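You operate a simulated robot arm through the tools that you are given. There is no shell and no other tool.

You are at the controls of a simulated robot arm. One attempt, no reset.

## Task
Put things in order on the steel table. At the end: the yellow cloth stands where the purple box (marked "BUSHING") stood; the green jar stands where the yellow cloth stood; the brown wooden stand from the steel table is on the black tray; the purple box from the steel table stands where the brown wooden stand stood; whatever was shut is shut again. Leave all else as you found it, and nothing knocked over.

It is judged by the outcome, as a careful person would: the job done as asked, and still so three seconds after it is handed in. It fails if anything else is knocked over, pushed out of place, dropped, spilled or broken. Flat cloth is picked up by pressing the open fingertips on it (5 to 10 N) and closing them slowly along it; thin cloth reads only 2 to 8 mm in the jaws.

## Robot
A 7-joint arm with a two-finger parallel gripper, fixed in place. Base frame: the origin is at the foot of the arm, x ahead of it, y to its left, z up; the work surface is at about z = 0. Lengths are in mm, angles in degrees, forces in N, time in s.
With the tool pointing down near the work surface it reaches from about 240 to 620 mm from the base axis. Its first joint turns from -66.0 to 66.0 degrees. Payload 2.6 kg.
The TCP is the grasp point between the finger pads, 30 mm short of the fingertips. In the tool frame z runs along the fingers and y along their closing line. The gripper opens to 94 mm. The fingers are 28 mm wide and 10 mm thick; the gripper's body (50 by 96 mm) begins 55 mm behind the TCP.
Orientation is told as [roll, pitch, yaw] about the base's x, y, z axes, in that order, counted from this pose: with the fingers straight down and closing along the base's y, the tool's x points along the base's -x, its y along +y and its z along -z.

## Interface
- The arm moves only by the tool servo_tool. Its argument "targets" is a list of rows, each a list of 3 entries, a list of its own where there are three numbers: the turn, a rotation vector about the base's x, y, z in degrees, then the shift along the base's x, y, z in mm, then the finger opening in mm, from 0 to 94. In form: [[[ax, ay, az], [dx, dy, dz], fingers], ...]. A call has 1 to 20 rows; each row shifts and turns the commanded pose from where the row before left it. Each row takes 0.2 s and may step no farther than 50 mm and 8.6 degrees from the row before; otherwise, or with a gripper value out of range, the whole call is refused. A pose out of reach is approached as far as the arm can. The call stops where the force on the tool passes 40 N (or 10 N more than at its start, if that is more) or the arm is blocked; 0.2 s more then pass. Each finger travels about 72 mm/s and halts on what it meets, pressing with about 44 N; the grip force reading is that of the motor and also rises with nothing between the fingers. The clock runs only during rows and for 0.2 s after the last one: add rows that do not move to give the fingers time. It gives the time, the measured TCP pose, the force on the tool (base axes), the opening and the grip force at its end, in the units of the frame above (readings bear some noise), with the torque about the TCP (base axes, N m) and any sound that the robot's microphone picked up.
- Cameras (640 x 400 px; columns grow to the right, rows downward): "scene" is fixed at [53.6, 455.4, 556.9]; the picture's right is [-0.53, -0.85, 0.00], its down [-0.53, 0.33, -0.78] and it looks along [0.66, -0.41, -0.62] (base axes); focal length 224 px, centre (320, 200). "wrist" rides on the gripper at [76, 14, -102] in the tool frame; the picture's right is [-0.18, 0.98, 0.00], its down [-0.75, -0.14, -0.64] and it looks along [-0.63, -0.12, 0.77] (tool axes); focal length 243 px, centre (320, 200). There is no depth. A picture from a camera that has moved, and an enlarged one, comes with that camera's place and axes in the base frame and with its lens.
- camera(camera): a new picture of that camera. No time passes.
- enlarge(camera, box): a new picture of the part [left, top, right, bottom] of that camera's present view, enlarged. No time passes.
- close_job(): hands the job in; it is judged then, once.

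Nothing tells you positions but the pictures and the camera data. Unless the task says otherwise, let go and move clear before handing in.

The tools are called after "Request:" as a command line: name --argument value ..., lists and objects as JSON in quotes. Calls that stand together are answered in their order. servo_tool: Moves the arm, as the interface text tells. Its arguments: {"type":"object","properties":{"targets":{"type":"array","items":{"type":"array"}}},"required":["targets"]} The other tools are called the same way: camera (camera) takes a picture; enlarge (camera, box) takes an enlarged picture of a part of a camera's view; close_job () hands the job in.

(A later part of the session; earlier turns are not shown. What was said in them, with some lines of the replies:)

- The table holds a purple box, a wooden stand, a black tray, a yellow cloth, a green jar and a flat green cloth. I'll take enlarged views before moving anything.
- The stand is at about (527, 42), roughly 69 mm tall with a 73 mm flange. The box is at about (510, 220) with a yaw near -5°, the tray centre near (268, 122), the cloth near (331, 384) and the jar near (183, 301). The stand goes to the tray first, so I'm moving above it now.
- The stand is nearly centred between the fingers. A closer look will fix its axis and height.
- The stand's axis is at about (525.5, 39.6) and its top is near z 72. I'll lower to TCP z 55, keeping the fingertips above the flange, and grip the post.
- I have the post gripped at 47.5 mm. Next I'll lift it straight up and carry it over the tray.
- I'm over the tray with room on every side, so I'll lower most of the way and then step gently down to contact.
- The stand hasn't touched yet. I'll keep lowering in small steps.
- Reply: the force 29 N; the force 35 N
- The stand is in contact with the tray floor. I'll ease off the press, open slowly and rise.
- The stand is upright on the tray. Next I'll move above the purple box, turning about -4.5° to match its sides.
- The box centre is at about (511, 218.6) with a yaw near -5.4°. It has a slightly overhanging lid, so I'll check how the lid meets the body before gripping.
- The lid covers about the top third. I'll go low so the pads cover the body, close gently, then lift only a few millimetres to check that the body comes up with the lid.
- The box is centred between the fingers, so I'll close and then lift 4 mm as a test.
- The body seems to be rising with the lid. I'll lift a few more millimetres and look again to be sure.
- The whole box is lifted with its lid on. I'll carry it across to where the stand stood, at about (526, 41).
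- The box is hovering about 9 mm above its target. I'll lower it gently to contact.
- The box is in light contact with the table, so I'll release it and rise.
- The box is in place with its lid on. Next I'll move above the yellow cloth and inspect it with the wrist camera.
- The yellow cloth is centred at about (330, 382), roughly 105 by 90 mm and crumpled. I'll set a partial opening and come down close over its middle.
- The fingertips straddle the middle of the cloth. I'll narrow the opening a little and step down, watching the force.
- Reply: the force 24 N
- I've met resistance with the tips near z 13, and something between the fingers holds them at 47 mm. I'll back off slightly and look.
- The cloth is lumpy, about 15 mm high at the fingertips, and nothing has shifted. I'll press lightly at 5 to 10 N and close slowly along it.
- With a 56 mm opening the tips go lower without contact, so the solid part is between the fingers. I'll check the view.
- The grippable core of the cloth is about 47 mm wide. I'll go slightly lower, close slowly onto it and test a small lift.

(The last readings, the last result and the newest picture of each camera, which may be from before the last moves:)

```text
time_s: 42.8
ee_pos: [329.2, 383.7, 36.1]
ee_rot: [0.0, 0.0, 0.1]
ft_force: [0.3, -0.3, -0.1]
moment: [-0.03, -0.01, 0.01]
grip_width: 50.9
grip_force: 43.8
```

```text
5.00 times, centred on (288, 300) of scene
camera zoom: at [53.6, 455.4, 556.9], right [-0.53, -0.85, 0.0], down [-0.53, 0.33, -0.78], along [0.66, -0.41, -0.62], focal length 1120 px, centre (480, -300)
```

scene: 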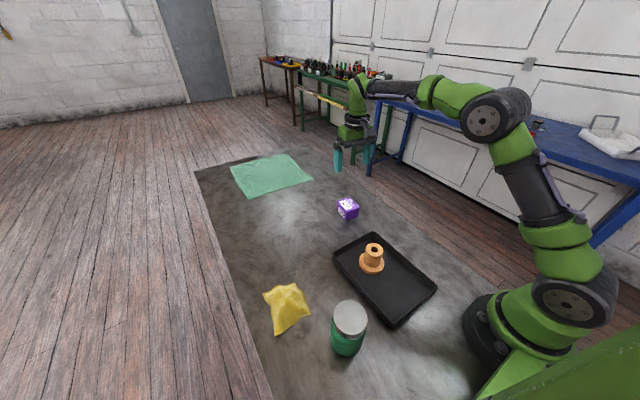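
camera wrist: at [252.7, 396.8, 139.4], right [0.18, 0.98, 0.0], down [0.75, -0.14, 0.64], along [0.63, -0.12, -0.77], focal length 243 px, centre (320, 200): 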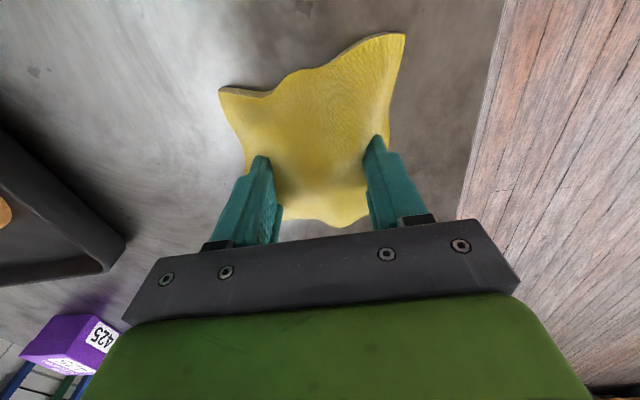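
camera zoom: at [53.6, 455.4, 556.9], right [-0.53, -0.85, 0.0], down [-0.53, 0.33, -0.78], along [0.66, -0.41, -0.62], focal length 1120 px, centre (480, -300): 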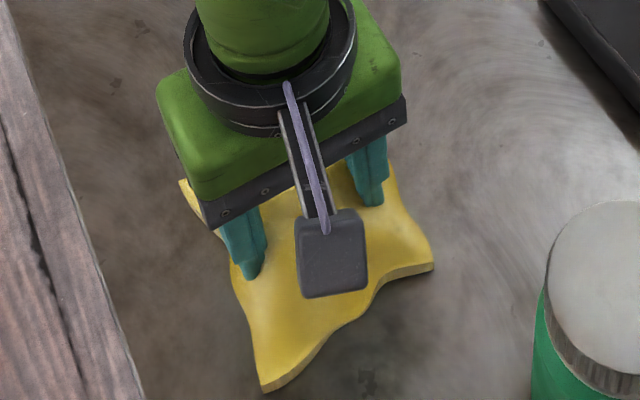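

The fingers have stopped firmly at 51 mm. I'll lift a few millimetres and look for what comes up.

Request:
servo_tool --targets '[[[0, 0, 0], [0, 0, 3], 42], [[0, 0, 0], [0, 0, 4], 42], [[0, 0, 0], [0, 0, 5], 42], [[0, 0, 0], [0, 0, 0], 42]]'

Request:
camera --camera "wrist"

Request:
enlarge --camera "scene" --box '[240, 260, 336, 340]'

```text
time_s: 43.8
ee_pos: [328.4, 382.3, 47.9]
ee_rot: [0.1, 0.0, 0.0]
ft_force: [0.5, 0.3, 0.1]
moment: [-0.03, 0.0, -0.01]
grip_width: 51.3
grip_force: 43.7
```

```text
taken
camera wrist: at [252.4, 396.2, 151.5], right [0.18, 0.98, 0.0], down [0.75, -0.14, 0.64], along [0.63, -0.12, -0.77], focal length 243 px, centre (320, 200)
```

wrist: 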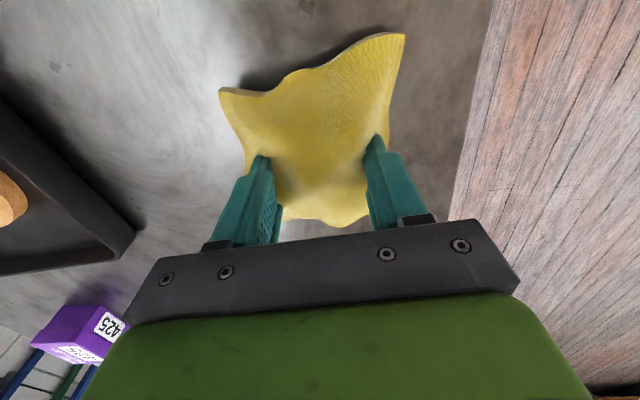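

```text
5.00 times, centred on (288, 300) of scene
camera zoom: at [53.6, 455.4, 556.9], right [-0.53, -0.85, 0.0], down [-0.53, 0.33, -0.78], along [0.66, -0.41, -0.62], focal length 1120 px, centre (480, -300)
```

zoom: 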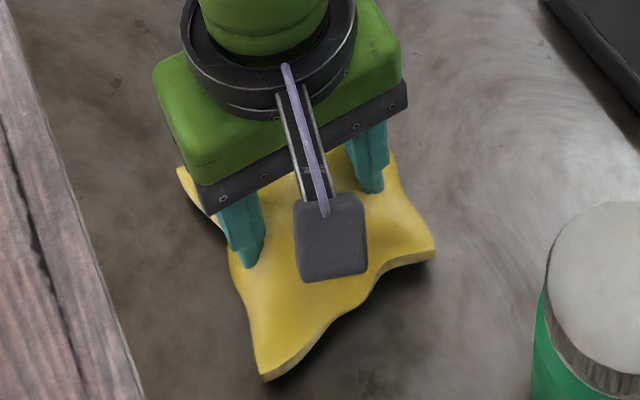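

The whole cloth lifts as one piece. I'll raise it higher and check that nothing was hidden beneath.

Request:
servo_tool --targets '[[[0, 0, 0], [0, 0, 12], 42], [[0, 0, 0], [0, 0, 22], 42], [[0, 0, 0], [0, 0, 28], 42], [[0, 0, 0], [0, 0, 28], 42], [[0, 0, 0], [0, 0, 15], 42], [[0, 0, 0], [0, 0, 0], 42]]'

Request:
camera --camera "scene"

Request:
camera --camera "wrist"

```text
time_s: 45.2
ee_pos: [328.4, 383.1, 154.0]
ee_rot: [0.1, 0.1, -0.1]
ft_force: [0.6, -0.1, -0.2]
moment: [0.0, -0.04, 0.02]
grip_width: 50.7
grip_force: 44.1
```

```text
taken
```

scene: 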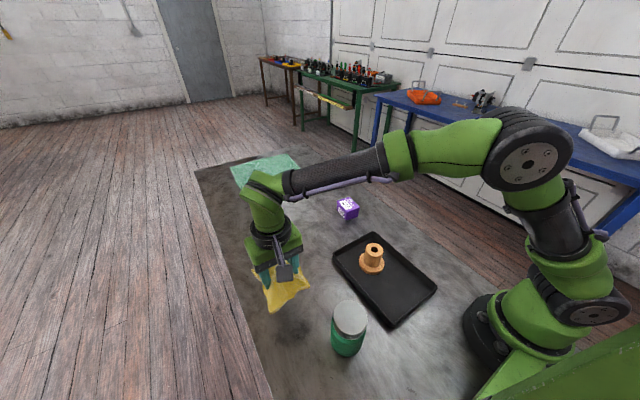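

```text
taken
camera wrist: at [252.0, 395.9, 257.1], right [0.18, 0.98, 0.0], down [0.75, -0.14, 0.64], along [0.63, -0.12, -0.77], focal length 243 px, centre (320, 200)
```

wrist: 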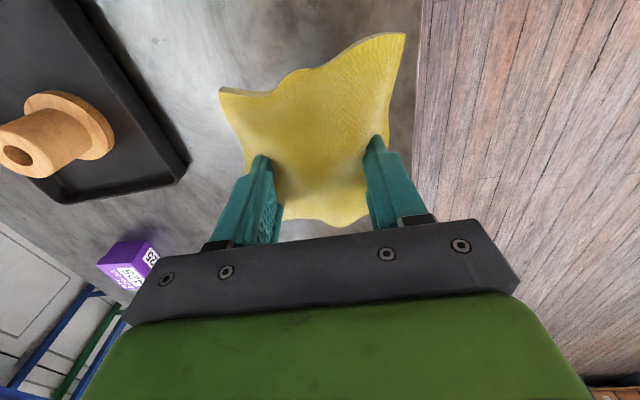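

Nothing else was under the cloth. I'll carry it to where the purple box stood, at about (511, 219).

Request:
servo_tool --targets '[[[0, 0, 0], [8, -7, 0], 42], [[0, 0, 0], [16, -14, 0], 42], [[0, 0, 0], [24, -22, 0], 42], [[0, 0, 0], [28, -25, 0], 42], [[0, 0, 0], [28, -25, 0], 42], [[0, 0, 0], [28, -25, 0], 42], [[0, 0, 0], [24, -22, 0], 42], [[0, 0, 0], [16, -15, 0], 42], [[0, 0, 0], [10, -9, 0], 42], [[0, 0, 0], [0, 0, 0], 42], [[0, 0, 0], [0, 0, -15], 42], [[0, 0, 0], [0, 0, -25], 42], [[0, 0, 0], [0, 0, -25], 42], [[0, 0, 0], [0, 0, -20], 42], [[0, 0, 0], [0, 0, -12], 42], [[0, 0, 0], [0, 0, -6], 42], [[0, 0, 0], [0, 0, 0], 42]]'

Request:
camera --camera "scene"

```text
time_s: 48.8
ee_pos: [508.7, 217.7, 49.5]
ee_rot: [0.0, 0.0, -0.1]
ft_force: [0.5, 0.0, 0.4]
moment: [-0.05, 0.03, -0.02]
grip_width: 50.7
grip_force: 43.9
```

```text
taken
```

scene: 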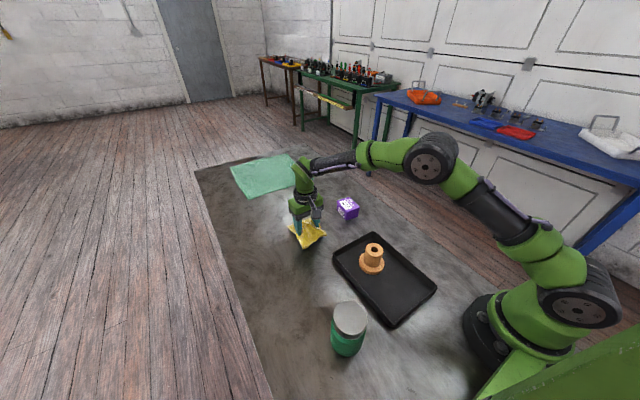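

The cloth is over the spot, about 13 mm up. I'll lower it gently.

Request:
servo_tool --targets '[[[0, 0, 0], [1, 0.7, -5], 42], [[0, 0, 0], [0.5, 0.3, -4], 42], [[0, 0, 0], [0, 0, -2], 42], [[0, 0, 0], [0, 0, 0], 42]]'

Request:
servo_tool --targets '[[[0, 0, 0], [0, 0, -1], 42], [[0, 0, 0], [0, 0, -0.7], 42]]'

Request:
servo_tool --targets '[[[0, 0, 0], [0, 0, -0.6], 42], [[0, 0, 0], [0, 0, 0], 42]]'

```text
time_s: 49.8
ee_pos: [512.0, 220.6, 38.3]
ee_rot: [0.0, 0.0, 0.0]
ft_force: [-0.2, 0.3, -0.8]
moment: [0.05, -0.03, 0.05]
grip_width: 50.6
grip_force: 43.8
```

```text
time_s: 50.4
ee_pos: [511.3, 221.0, 35.9]
ee_rot: [0.0, 0.1, 0.0]
ft_force: [0.3, -0.1, -0.2]
moment: [0.0, 0.03, -0.04]
grip_width: 50.2
grip_force: 44.4
```

```text
time_s: 51.0
ee_pos: [513.2, 220.0, 36.7]
ee_rot: [-0.1, -0.1, -0.1]
ft_force: [-1.6, -0.9, 2.8]
moment: [0.02, 0.02, 0.03]
grip_width: 50.5
grip_force: 44.4
```

The cloth has touched the table. I'll open slowly and rise.

Request:
servo_tool --targets '[[[0, 0, 0], [0, 0, 0], 52], [[0, 0, 0], [0, 0, 0], 55], [[0, 0, 0], [0, 0, 0], 60], [[0, 0, 0], [0, 0, 0], 65], [[0, 0, 0], [0, 0, 0], 65], [[0, 0, 0], [0, 0, 5], 65], [[0, 0, 0], [0, 0, 12], 65], [[0, 0, 0], [0, 0, 25], 70], [[0, 0, 0], [0, 0, 40], 80], [[0, 0, 0], [0, 0, 45], 94], [[0, 0, 0], [0, 0, 40], 94], [[0, 0, 0], [0, 0, 20], 94]]'

Request:
camera --camera "scene"

Request:
camera --camera "wrist"

```text
time_s: 53.6
ee_pos: [511.7, 220.5, 225.5]
ee_rot: [0.0, 0.0, 0.0]
ft_force: [0.5, -0.3, -0.6]
moment: [0.02, -0.03, -0.01]
grip_width: 93.9
grip_force: 0.0
```

```text
taken
```

scene: 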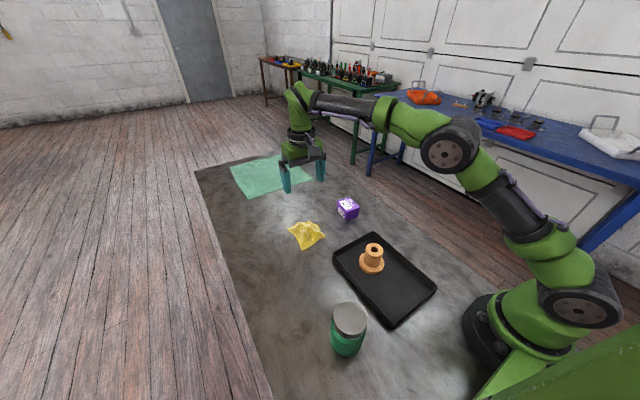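

```text
taken
camera wrist: at [436.6, 233.1, 328.5], right [0.18, 0.98, 0.0], down [0.75, -0.14, 0.64], along [0.63, -0.12, -0.77], focal length 243 px, centre (320, 200)
```

wrist: 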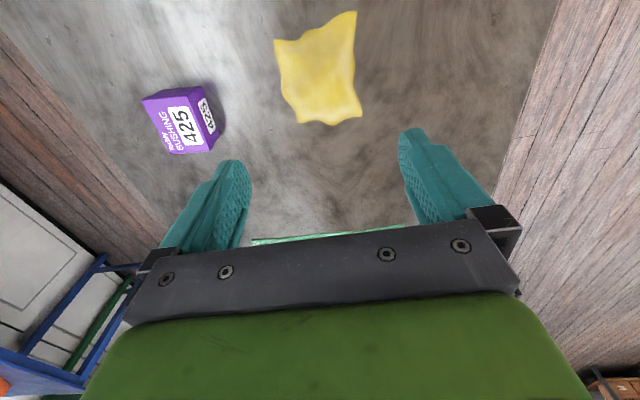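

The cloth now sits on the box's former spot. Next I'll move high over the green jar to measure it.

Request:
servo_tool --targets '[[[0, 0, 0], [-10, 2, 3], 94], [[0, 0, 0], [-22, 5, 5], 94], [[0, 0, 0], [-34, 8, 5], 94], [[0, 0, 0], [-38, 10, 5], 94], [[0, 0, 0], [-38, 10, 2], 94], [[0, 0, 0], [-38, 10, 0], 94], [[0, 0, 0], [-38, 10, 0], 94], [[0, 0, 0], [-38, 10, 0], 94], [[0, 0, 0], [-34, 8, 0], 94], [[0, 0, 0], [-24, 5, 0], 94], [[0, 0, 0], [-14, 3, 0], 94], [[0, 0, 0], [0, 0, 0], 94]]'

Request:
camera --camera "wrist"

Request:
enlarge --camera "wrist" --box '[224, 20, 416, 140]'

Request:
camera --camera "scene"

```text
time_s: 56.2
ee_pos: [184.4, 302.5, 245.0]
ee_rot: [0.0, 0.0, 0.0]
ft_force: [0.2, 0.6, 0.2]
moment: [-0.01, 0.0, -0.01]
grip_width: 94.2
grip_force: 0.1
```

```text
taken
camera wrist: at [108.2, 314.9, 347.4], right [0.18, 0.98, 0.0], down [0.75, -0.14, 0.64], along [0.63, -0.12, -0.77], focal length 243 px, centre (320, 200)
```

wrist: 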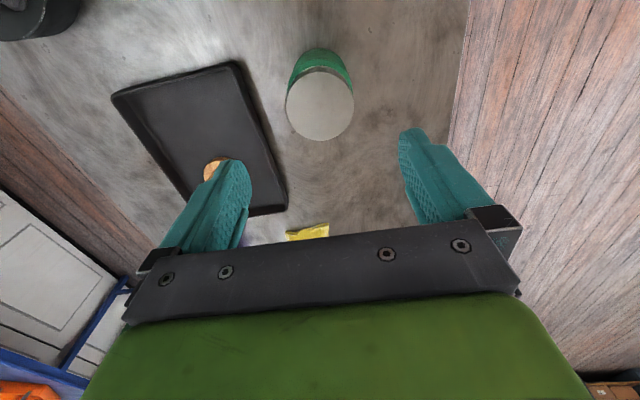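

```text
3.33 times, centred on (320, 80) of wrist
camera zoom: at [108.2, 314.9, 347.4], right [0.18, 0.98, 0.0], down [0.75, -0.14, 0.64], along [0.63, -0.12, -0.77], focal length 809 px, centre (320, 600)
```

zoom: 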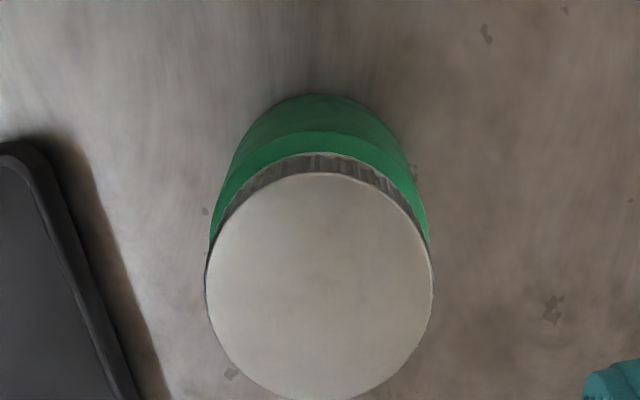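

```text
taken
```

scene: 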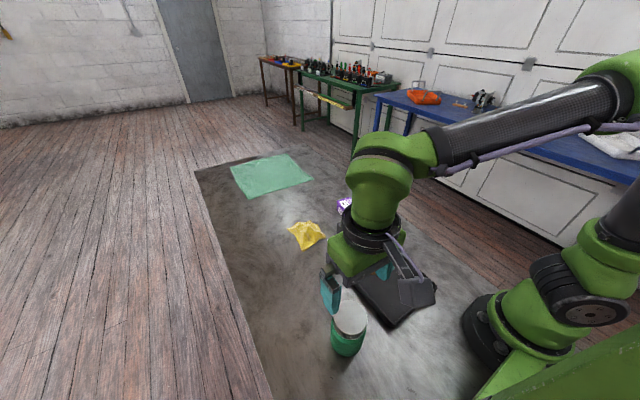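

The jar's axis is at about (185, 300), with a 63 mm lid, a body of about 66 mm and a height near 120 mm. I'll lower partway, centred on it, and look again.

Request:
servo_tool --targets '[[[0, 0, 0], [1, -1.5, -15], 94], [[0, 0, 0], [0, 0, -28], 94], [[0, 0, 0], [0, 0, -28], 94], [[0, 0, 0], [0, 0, -24], 94], [[0, 0, 0], [0, 0, -15], 94], [[0, 0, 0], [0, 0, -8], 94], [[0, 0, 0], [0, 0, 0], 94]]'

Request:
camera --camera "wrist"

Request:
enlarge --camera "scene" --box '[290, 250, 450, 370]'

```text
time_s: 57.8
ee_pos: [187.0, 300.5, 125.0]
ee_rot: [0.0, 0.1, 0.1]
ft_force: [0.0, -0.4, -0.1]
moment: [-0.01, 0.0, -0.02]
grip_width: 93.8
grip_force: 0.1
```

```text
taken
camera wrist: at [110.2, 314.1, 228.6], right [0.18, 0.98, 0.0], down [0.75, -0.14, 0.64], along [0.63, -0.12, -0.77], focal length 243 px, centre (320, 200)
```

wrist: 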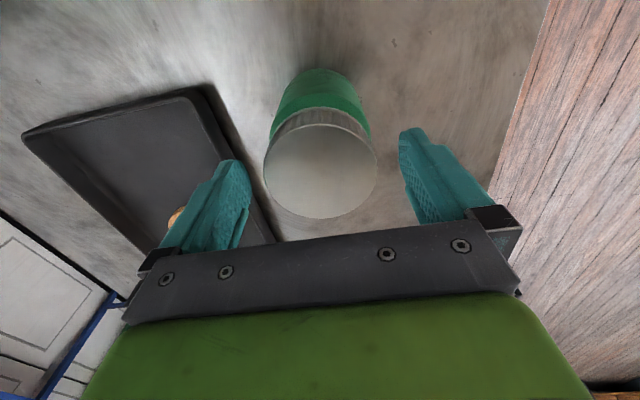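

```text
3.33 times, centred on (370, 310) of scene
camera zoom: at [53.6, 455.4, 556.9], right [-0.53, -0.85, 0.0], down [-0.53, 0.33, -0.78], along [0.66, -0.41, -0.62], focal length 746 px, centre (153, -167)
```

zoom: 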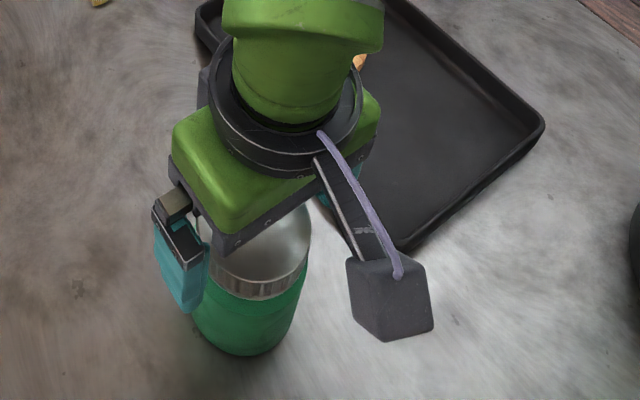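

The two views agree on a jar centre near (187.5, 299.5) and a top at 108 to 120 mm. I'll descend to TCP z 69, which keeps the palm clear of the lid and the pads on the body, and close gently.

Request:
servo_tool --targets '[[[0, 0, 0], [0.5, -0.5, -15], 94], [[0, 0, 0], [0, 0, -18], 94], [[0, 0, 0], [0, 0, -12], 94], [[0, 0, 0], [0, 0, -7], 94], [[0, 0, 0], [0, 0, -4], 94], [[0, 0, 0], [0, 0, 0], 94]]'

Request:
camera --camera "wrist"

Request:
enlarge --camera "scene" --box '[290, 250, 450, 370]'

```text
time_s: 59.2
ee_pos: [185.5, 299.8, 68.3]
ee_rot: [0.0, -0.1, 0.1]
ft_force: [0.8, -0.3, -0.6]
moment: [0.04, -0.02, -0.01]
grip_width: 93.9
grip_force: 0.1
```

```text
taken
camera wrist: at [109.5, 312.5, 172.3], right [0.18, 0.98, 0.0], down [0.75, -0.14, 0.64], along [0.63, -0.12, -0.77], focal length 243 px, centre (320, 200)
```

wrist: 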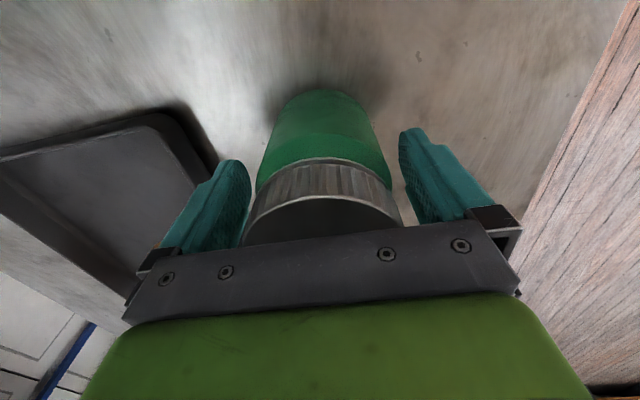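

```text
3.33 times, centred on (370, 310) of scene
camera zoom: at [53.6, 455.4, 556.9], right [-0.53, -0.85, 0.0], down [-0.53, 0.33, -0.78], along [0.66, -0.41, -0.62], focal length 746 px, centre (153, -167)
```

zoom: 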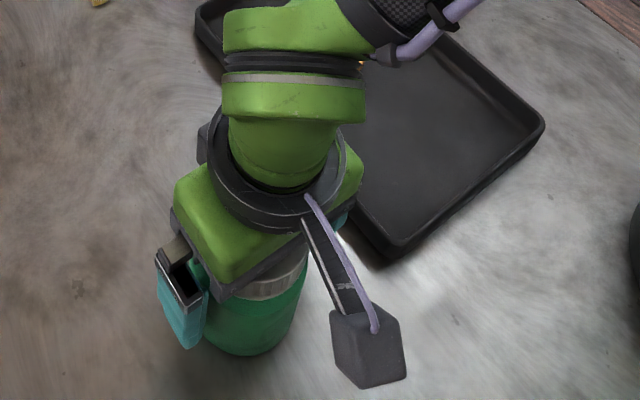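

The fingers straddle the jar body evenly. Now I'll close slowly and do a small test lift.

Request:
servo_tool --targets '[[[0, 0, 0], [0, 0, 0], 86], [[0, 0, 0], [0, 0, 0], 78], [[0, 0, 0], [0, 0, 0], 72], [[0, 0, 0], [0, 0, 0], 68], [[0, 0, 0], [0, 0, 0], 64], [[0, 0, 0], [0, 0, 0], 60], [[0, 0, 0], [0, 0, 0], 58], [[0, 0, 0], [0, 0, 0], 58]]'

Request:
servo_tool --targets '[[[0, 0, 0], [0, 0, 2], 58], [[0, 0, 0], [0, 0, 4], 58], [[0, 0, 0], [0, 0, 0], 58]]'

Request:
camera --camera "wrist"

Request:
enlarge --camera "scene" --box '[290, 250, 450, 370]'

```text
time_s: 61.0
ee_pos: [184.9, 299.3, 69.0]
ee_rot: [-0.1, -0.1, 0.0]
ft_force: [0.7, 2.2, 2.7]
moment: [0.12, -0.03, 0.01]
grip_width: 72.5
grip_force: 44.2
```

```text
time_s: 61.8
ee_pos: [185.6, 298.1, 73.9]
ee_rot: [-0.1, -0.1, 0.0]
ft_force: [-0.4, -0.3, -4.1]
moment: [-0.01, 0.02, -0.02]
grip_width: 72.7
grip_force: 43.9
```

```text
taken
camera wrist: at [109.0, 312.5, 178.4], right [0.18, 0.98, 0.0], down [0.75, -0.14, 0.64], along [0.63, -0.12, -0.77], focal length 243 px, centre (320, 200)
```

wrist: 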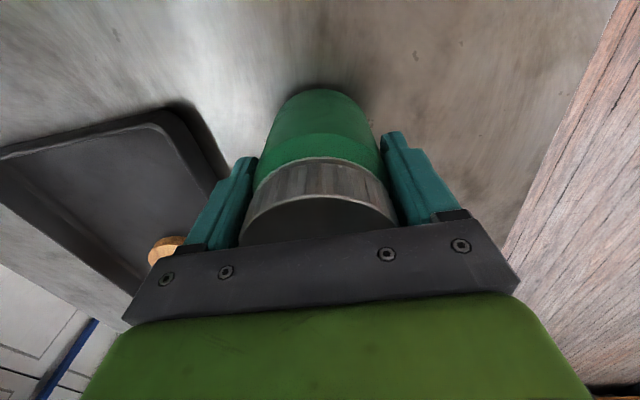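

```text
3.33 times, centred on (370, 310) of scene
camera zoom: at [53.6, 455.4, 556.9], right [-0.53, -0.85, 0.0], down [-0.53, 0.33, -0.78], along [0.66, -0.41, -0.62], focal length 746 px, centre (153, -167)
```

zoom: 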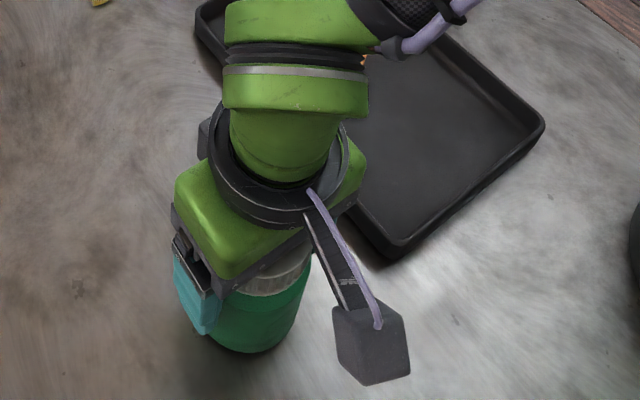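

The jar is held at 72.5 mm and lifts cleanly with its lid on. I'll raise it a little and carry it smoothly to the cloth's former place at (330, 382).

Request:
servo_tool --targets '[[[0, 0, 0], [0, 0, 8], 58], [[0, 0, 0], [0, 0, 12], 58], [[0, 0, 0], [3, 2, 6], 58], [[0, 0, 0], [9, 5, 0], 58], [[0, 0, 0], [15, 9, 0], 58], [[0, 0, 0], [18, 10, 0], 58], [[0, 0, 0], [18, 10, 0], 58], [[0, 0, 0], [18, 10, 0], 58], [[0, 0, 0], [18, 10, 0], 58], [[0, 0, 0], [18, 10, 0], 58], [[0, 0, 0], [14, 9, 0], 58], [[0, 0, 0], [9, 5, 0], 58], [[0, 0, 0], [4, 3, 0], 58], [[0, 0, 0], [0, 0, 0], 58], [[0, 0, 0], [0, 0, -8], 58], [[0, 0, 0], [0, 0, -10], 58], [[0, 0, 0], [0, 0, -5], 58], [[0, 0, 0], [0, 0, 0], 58]]'

Request:
camera --camera "scene"

Request:
camera --camera "wrist"

```text
time_s: 65.6
ee_pos: [329.4, 383.4, 78.4]
ee_rot: [0.0, 0.0, 0.0]
ft_force: [-1.0, 0.0, -5.0]
moment: [0.0, 0.02, 0.03]
grip_width: 72.6
grip_force: 44.3
```

```text
taken
```

scene: 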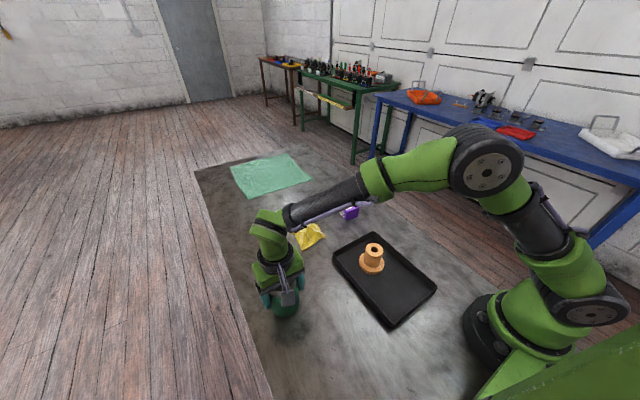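

```text
taken
camera wrist: at [253.0, 396.2, 182.3], right [0.18, 0.98, 0.0], down [0.75, -0.14, 0.64], along [0.63, -0.12, -0.77], focal length 243 px, centre (320, 200)
```

wrist: 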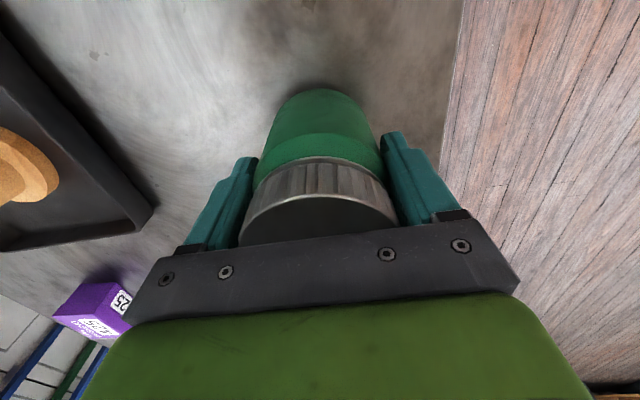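

The jar is over its target, about 9 mm up. I'll lower it gently.

Request:
servo_tool --targets '[[[0, 0, 0], [0, -0.7, -3], 58], [[0, 0, 0], [0, 0, -3], 58], [[0, 0, 0], [0, 0, -1], 58], [[0, 0, 0], [0, 0, 0], 58]]'

Request:
servo_tool --targets '[[[0, 0, 0], [0, 0, -0.8], 58], [[0, 0, 0], [0, 0, -0.6], 58]]'

Request:
servo_tool --targets '[[[0, 0, 0], [0, 0, -0.6], 58], [[0, 0, 0], [0, 0, 0], 58]]'

```text
time_s: 66.6
ee_pos: [330.5, 380.8, 71.9]
ee_rot: [0.1, 0.1, 0.0]
ft_force: [0.7, -0.1, -5.2]
moment: [0.01, 0.0, -0.02]
grip_width: 72.6
grip_force: 44.2
```

```text
time_s: 67.2
ee_pos: [328.8, 382.0, 70.1]
ee_rot: [0.0, 0.0, 0.1]
ft_force: [-0.6, -0.1, -4.7]
moment: [0.03, 0.0, -0.01]
grip_width: 72.4
grip_force: 43.9
```

```text
time_s: 67.8
ee_pos: [329.5, 381.3, 68.2]
ee_rot: [0.0, 0.0, 0.0]
ft_force: [0.1, -0.5, -4.5]
moment: [0.0, 0.0, 0.0]
grip_width: 72.5
grip_force: 43.8
```

Request:
servo_tool --targets '[[[0, 0, 0], [0, 0, -0.5], 58], [[0, 0, 0], [0, 0, 0], 58]]'

Request:
servo_tool --targets '[[[0, 0, 0], [0, 0, -0.4], 58], [[0, 0, 0], [0, 0, 0], 58]]'

```text
time_s: 68.4
ee_pos: [330.4, 383.1, 68.5]
ee_rot: [0.0, 0.0, 0.0]
ft_force: [-0.8, -1.3, 0.8]
moment: [-0.05, 0.1, -0.02]
grip_width: 72.3
grip_force: 44.0
```

```text
time_s: 69.0
ee_pos: [330.5, 382.2, 69.0]
ee_rot: [0.1, -0.1, 0.0]
ft_force: [-2.9, 0.0, 4.6]
moment: [-0.16, 0.13, -0.06]
grip_width: 72.7
grip_force: 43.8
```

The jar is standing on the table. I'll open gently and rise clear.

Request:
servo_tool --targets '[[[0, 0, 0], [0, 0, 0], 75], [[0, 0, 0], [0, 0, 0], 80], [[0, 0, 0], [0, 0, 0], 87], [[0, 0, 0], [0, 0, 0], 94], [[0, 0, 0], [0, 0, 0], 94], [[0, 0, 0], [0, 0, 6], 94], [[0, 0, 0], [0, 0, 15], 94], [[0, 0, 0], [0, 0, 25], 94], [[0, 0, 0], [0, 0, 35], 94], [[0, 0, 0], [0, 0, 45], 94], [[0, 0, 0], [0, 0, 40], 94]]'

Request:
servo_tool --targets '[[[0, 0, 0], [5, -20, 10], 94], [[0, 0, 0], [8, -35, 20], 94], [[0, 0, 0], [10, -45, 20], 94], [[0, 0, 0], [10, -45, 20], 94], [[0, 0, 0], [10, -45, 20], 94], [[0, 0, 0], [10, -45, 10], 94], [[0, 0, 0], [5, -30, 5], 94], [[0, 0, 0], [0, 0, 0], 94]]'

Request:
camera --camera "scene"

Request:
camera --camera "wrist"

```text
time_s: 71.4
ee_pos: [331.3, 380.7, 235.7]
ee_rot: [-0.1, 0.0, -0.1]
ft_force: [-0.4, -0.6, 0.3]
moment: [-0.02, -0.01, -0.01]
grip_width: 94.1
grip_force: 0.1
```

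```text
refused: row 3 steps farther than a row can; nothing moved
```

```text
taken
```

scene: 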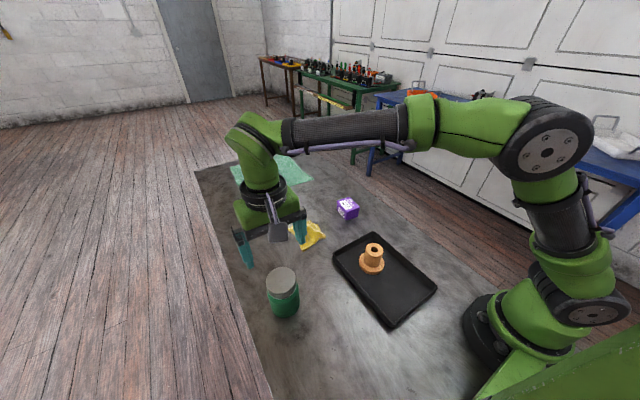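

```text
taken
camera wrist: at [255.6, 394.0, 339.2], right [0.18, 0.98, 0.0], down [0.75, -0.14, 0.64], along [0.63, -0.12, -0.77], focal length 243 px, centre (320, 200)
```

wrist: 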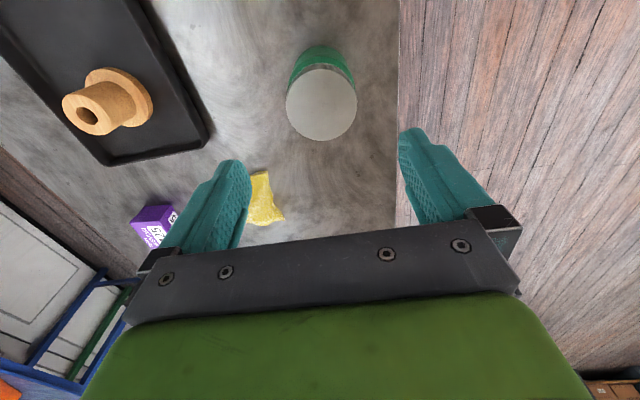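

The jar stands upright with its lid on. I'll move the arm clear and check everything from the scene camera.

Request:
servo_tool --targets '[[[0, 0, 0], [2, -15, 20], 94], [[0, 0, 0], [5, -30, 25], 94], [[0, 0, 0], [6, -38, 20], 94], [[0, 0, 0], [6, -40, 20], 94], [[0, 0, 0], [6, -40, 15], 94], [[0, 0, 0], [6, -40, 5], 94], [[0, 0, 0], [5, -35, 0], 94], [[0, 0, 0], [5, -20, 0], 94], [[0, 0, 0], [0, 0, 0], 94], [[0, 0, 0], [0, 0, 0], 94]]'

Request:
camera --camera "scene"

Request:
enlarge --camera "scene" --box '[240, 180, 440, 340]'

```text
time_s: 73.6
ee_pos: [372.4, 122.2, 340.8]
ee_rot: [0.1, 0.0, 0.1]
ft_force: [-0.8, -0.7, 0.3]
moment: [0.0, 0.0, 0.0]
grip_width: 93.9
grip_force: 0.1
```

```text
taken
```

scene: 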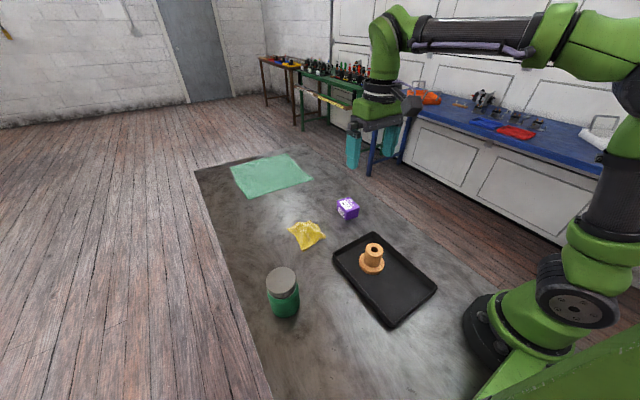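

```text
2.50 times, centred on (340, 260) of scene
camera zoom: at [53.6, 455.4, 556.9], right [-0.53, -0.85, 0.0], down [-0.53, 0.33, -0.78], along [0.66, -0.41, -0.62], focal length 560 px, centre (270, 50)
```

zoom: 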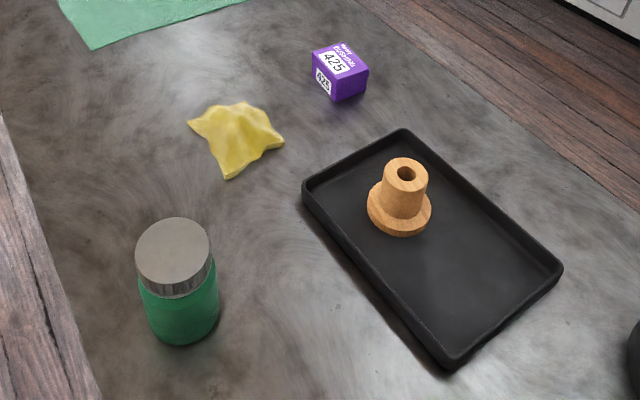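

The stand is on the tray, the box is where the stand was, the cloth is where the box was, and the jar is where the cloth was. The box and jar are both still shut, and the tray and green cloth look unmoved. I'm handing the job in.

Request:
close_job

```text
The job is handed in.
```

I moved all four items as asked and handed the job in. I haven't seen the judging result. The last scene picture, taken with the arm clear, showed everything upright and in place:

- **Brown wooden stand:** it stands on the black tray.
- **Purple "BUSHING" box:** it stands where the wooden stand stood.
- **Yellow cloth:** it lies where the purple box stood, still crumpled as it was.
- **Green jar:** it stands where the yellow cloth stood.

The box and the jar were shut at the start, and both kept their lids on throughout. The tray and the green cloth look unmoved. Positions come from the camera pictures, so each item may be a few millimetres off its exact spot.
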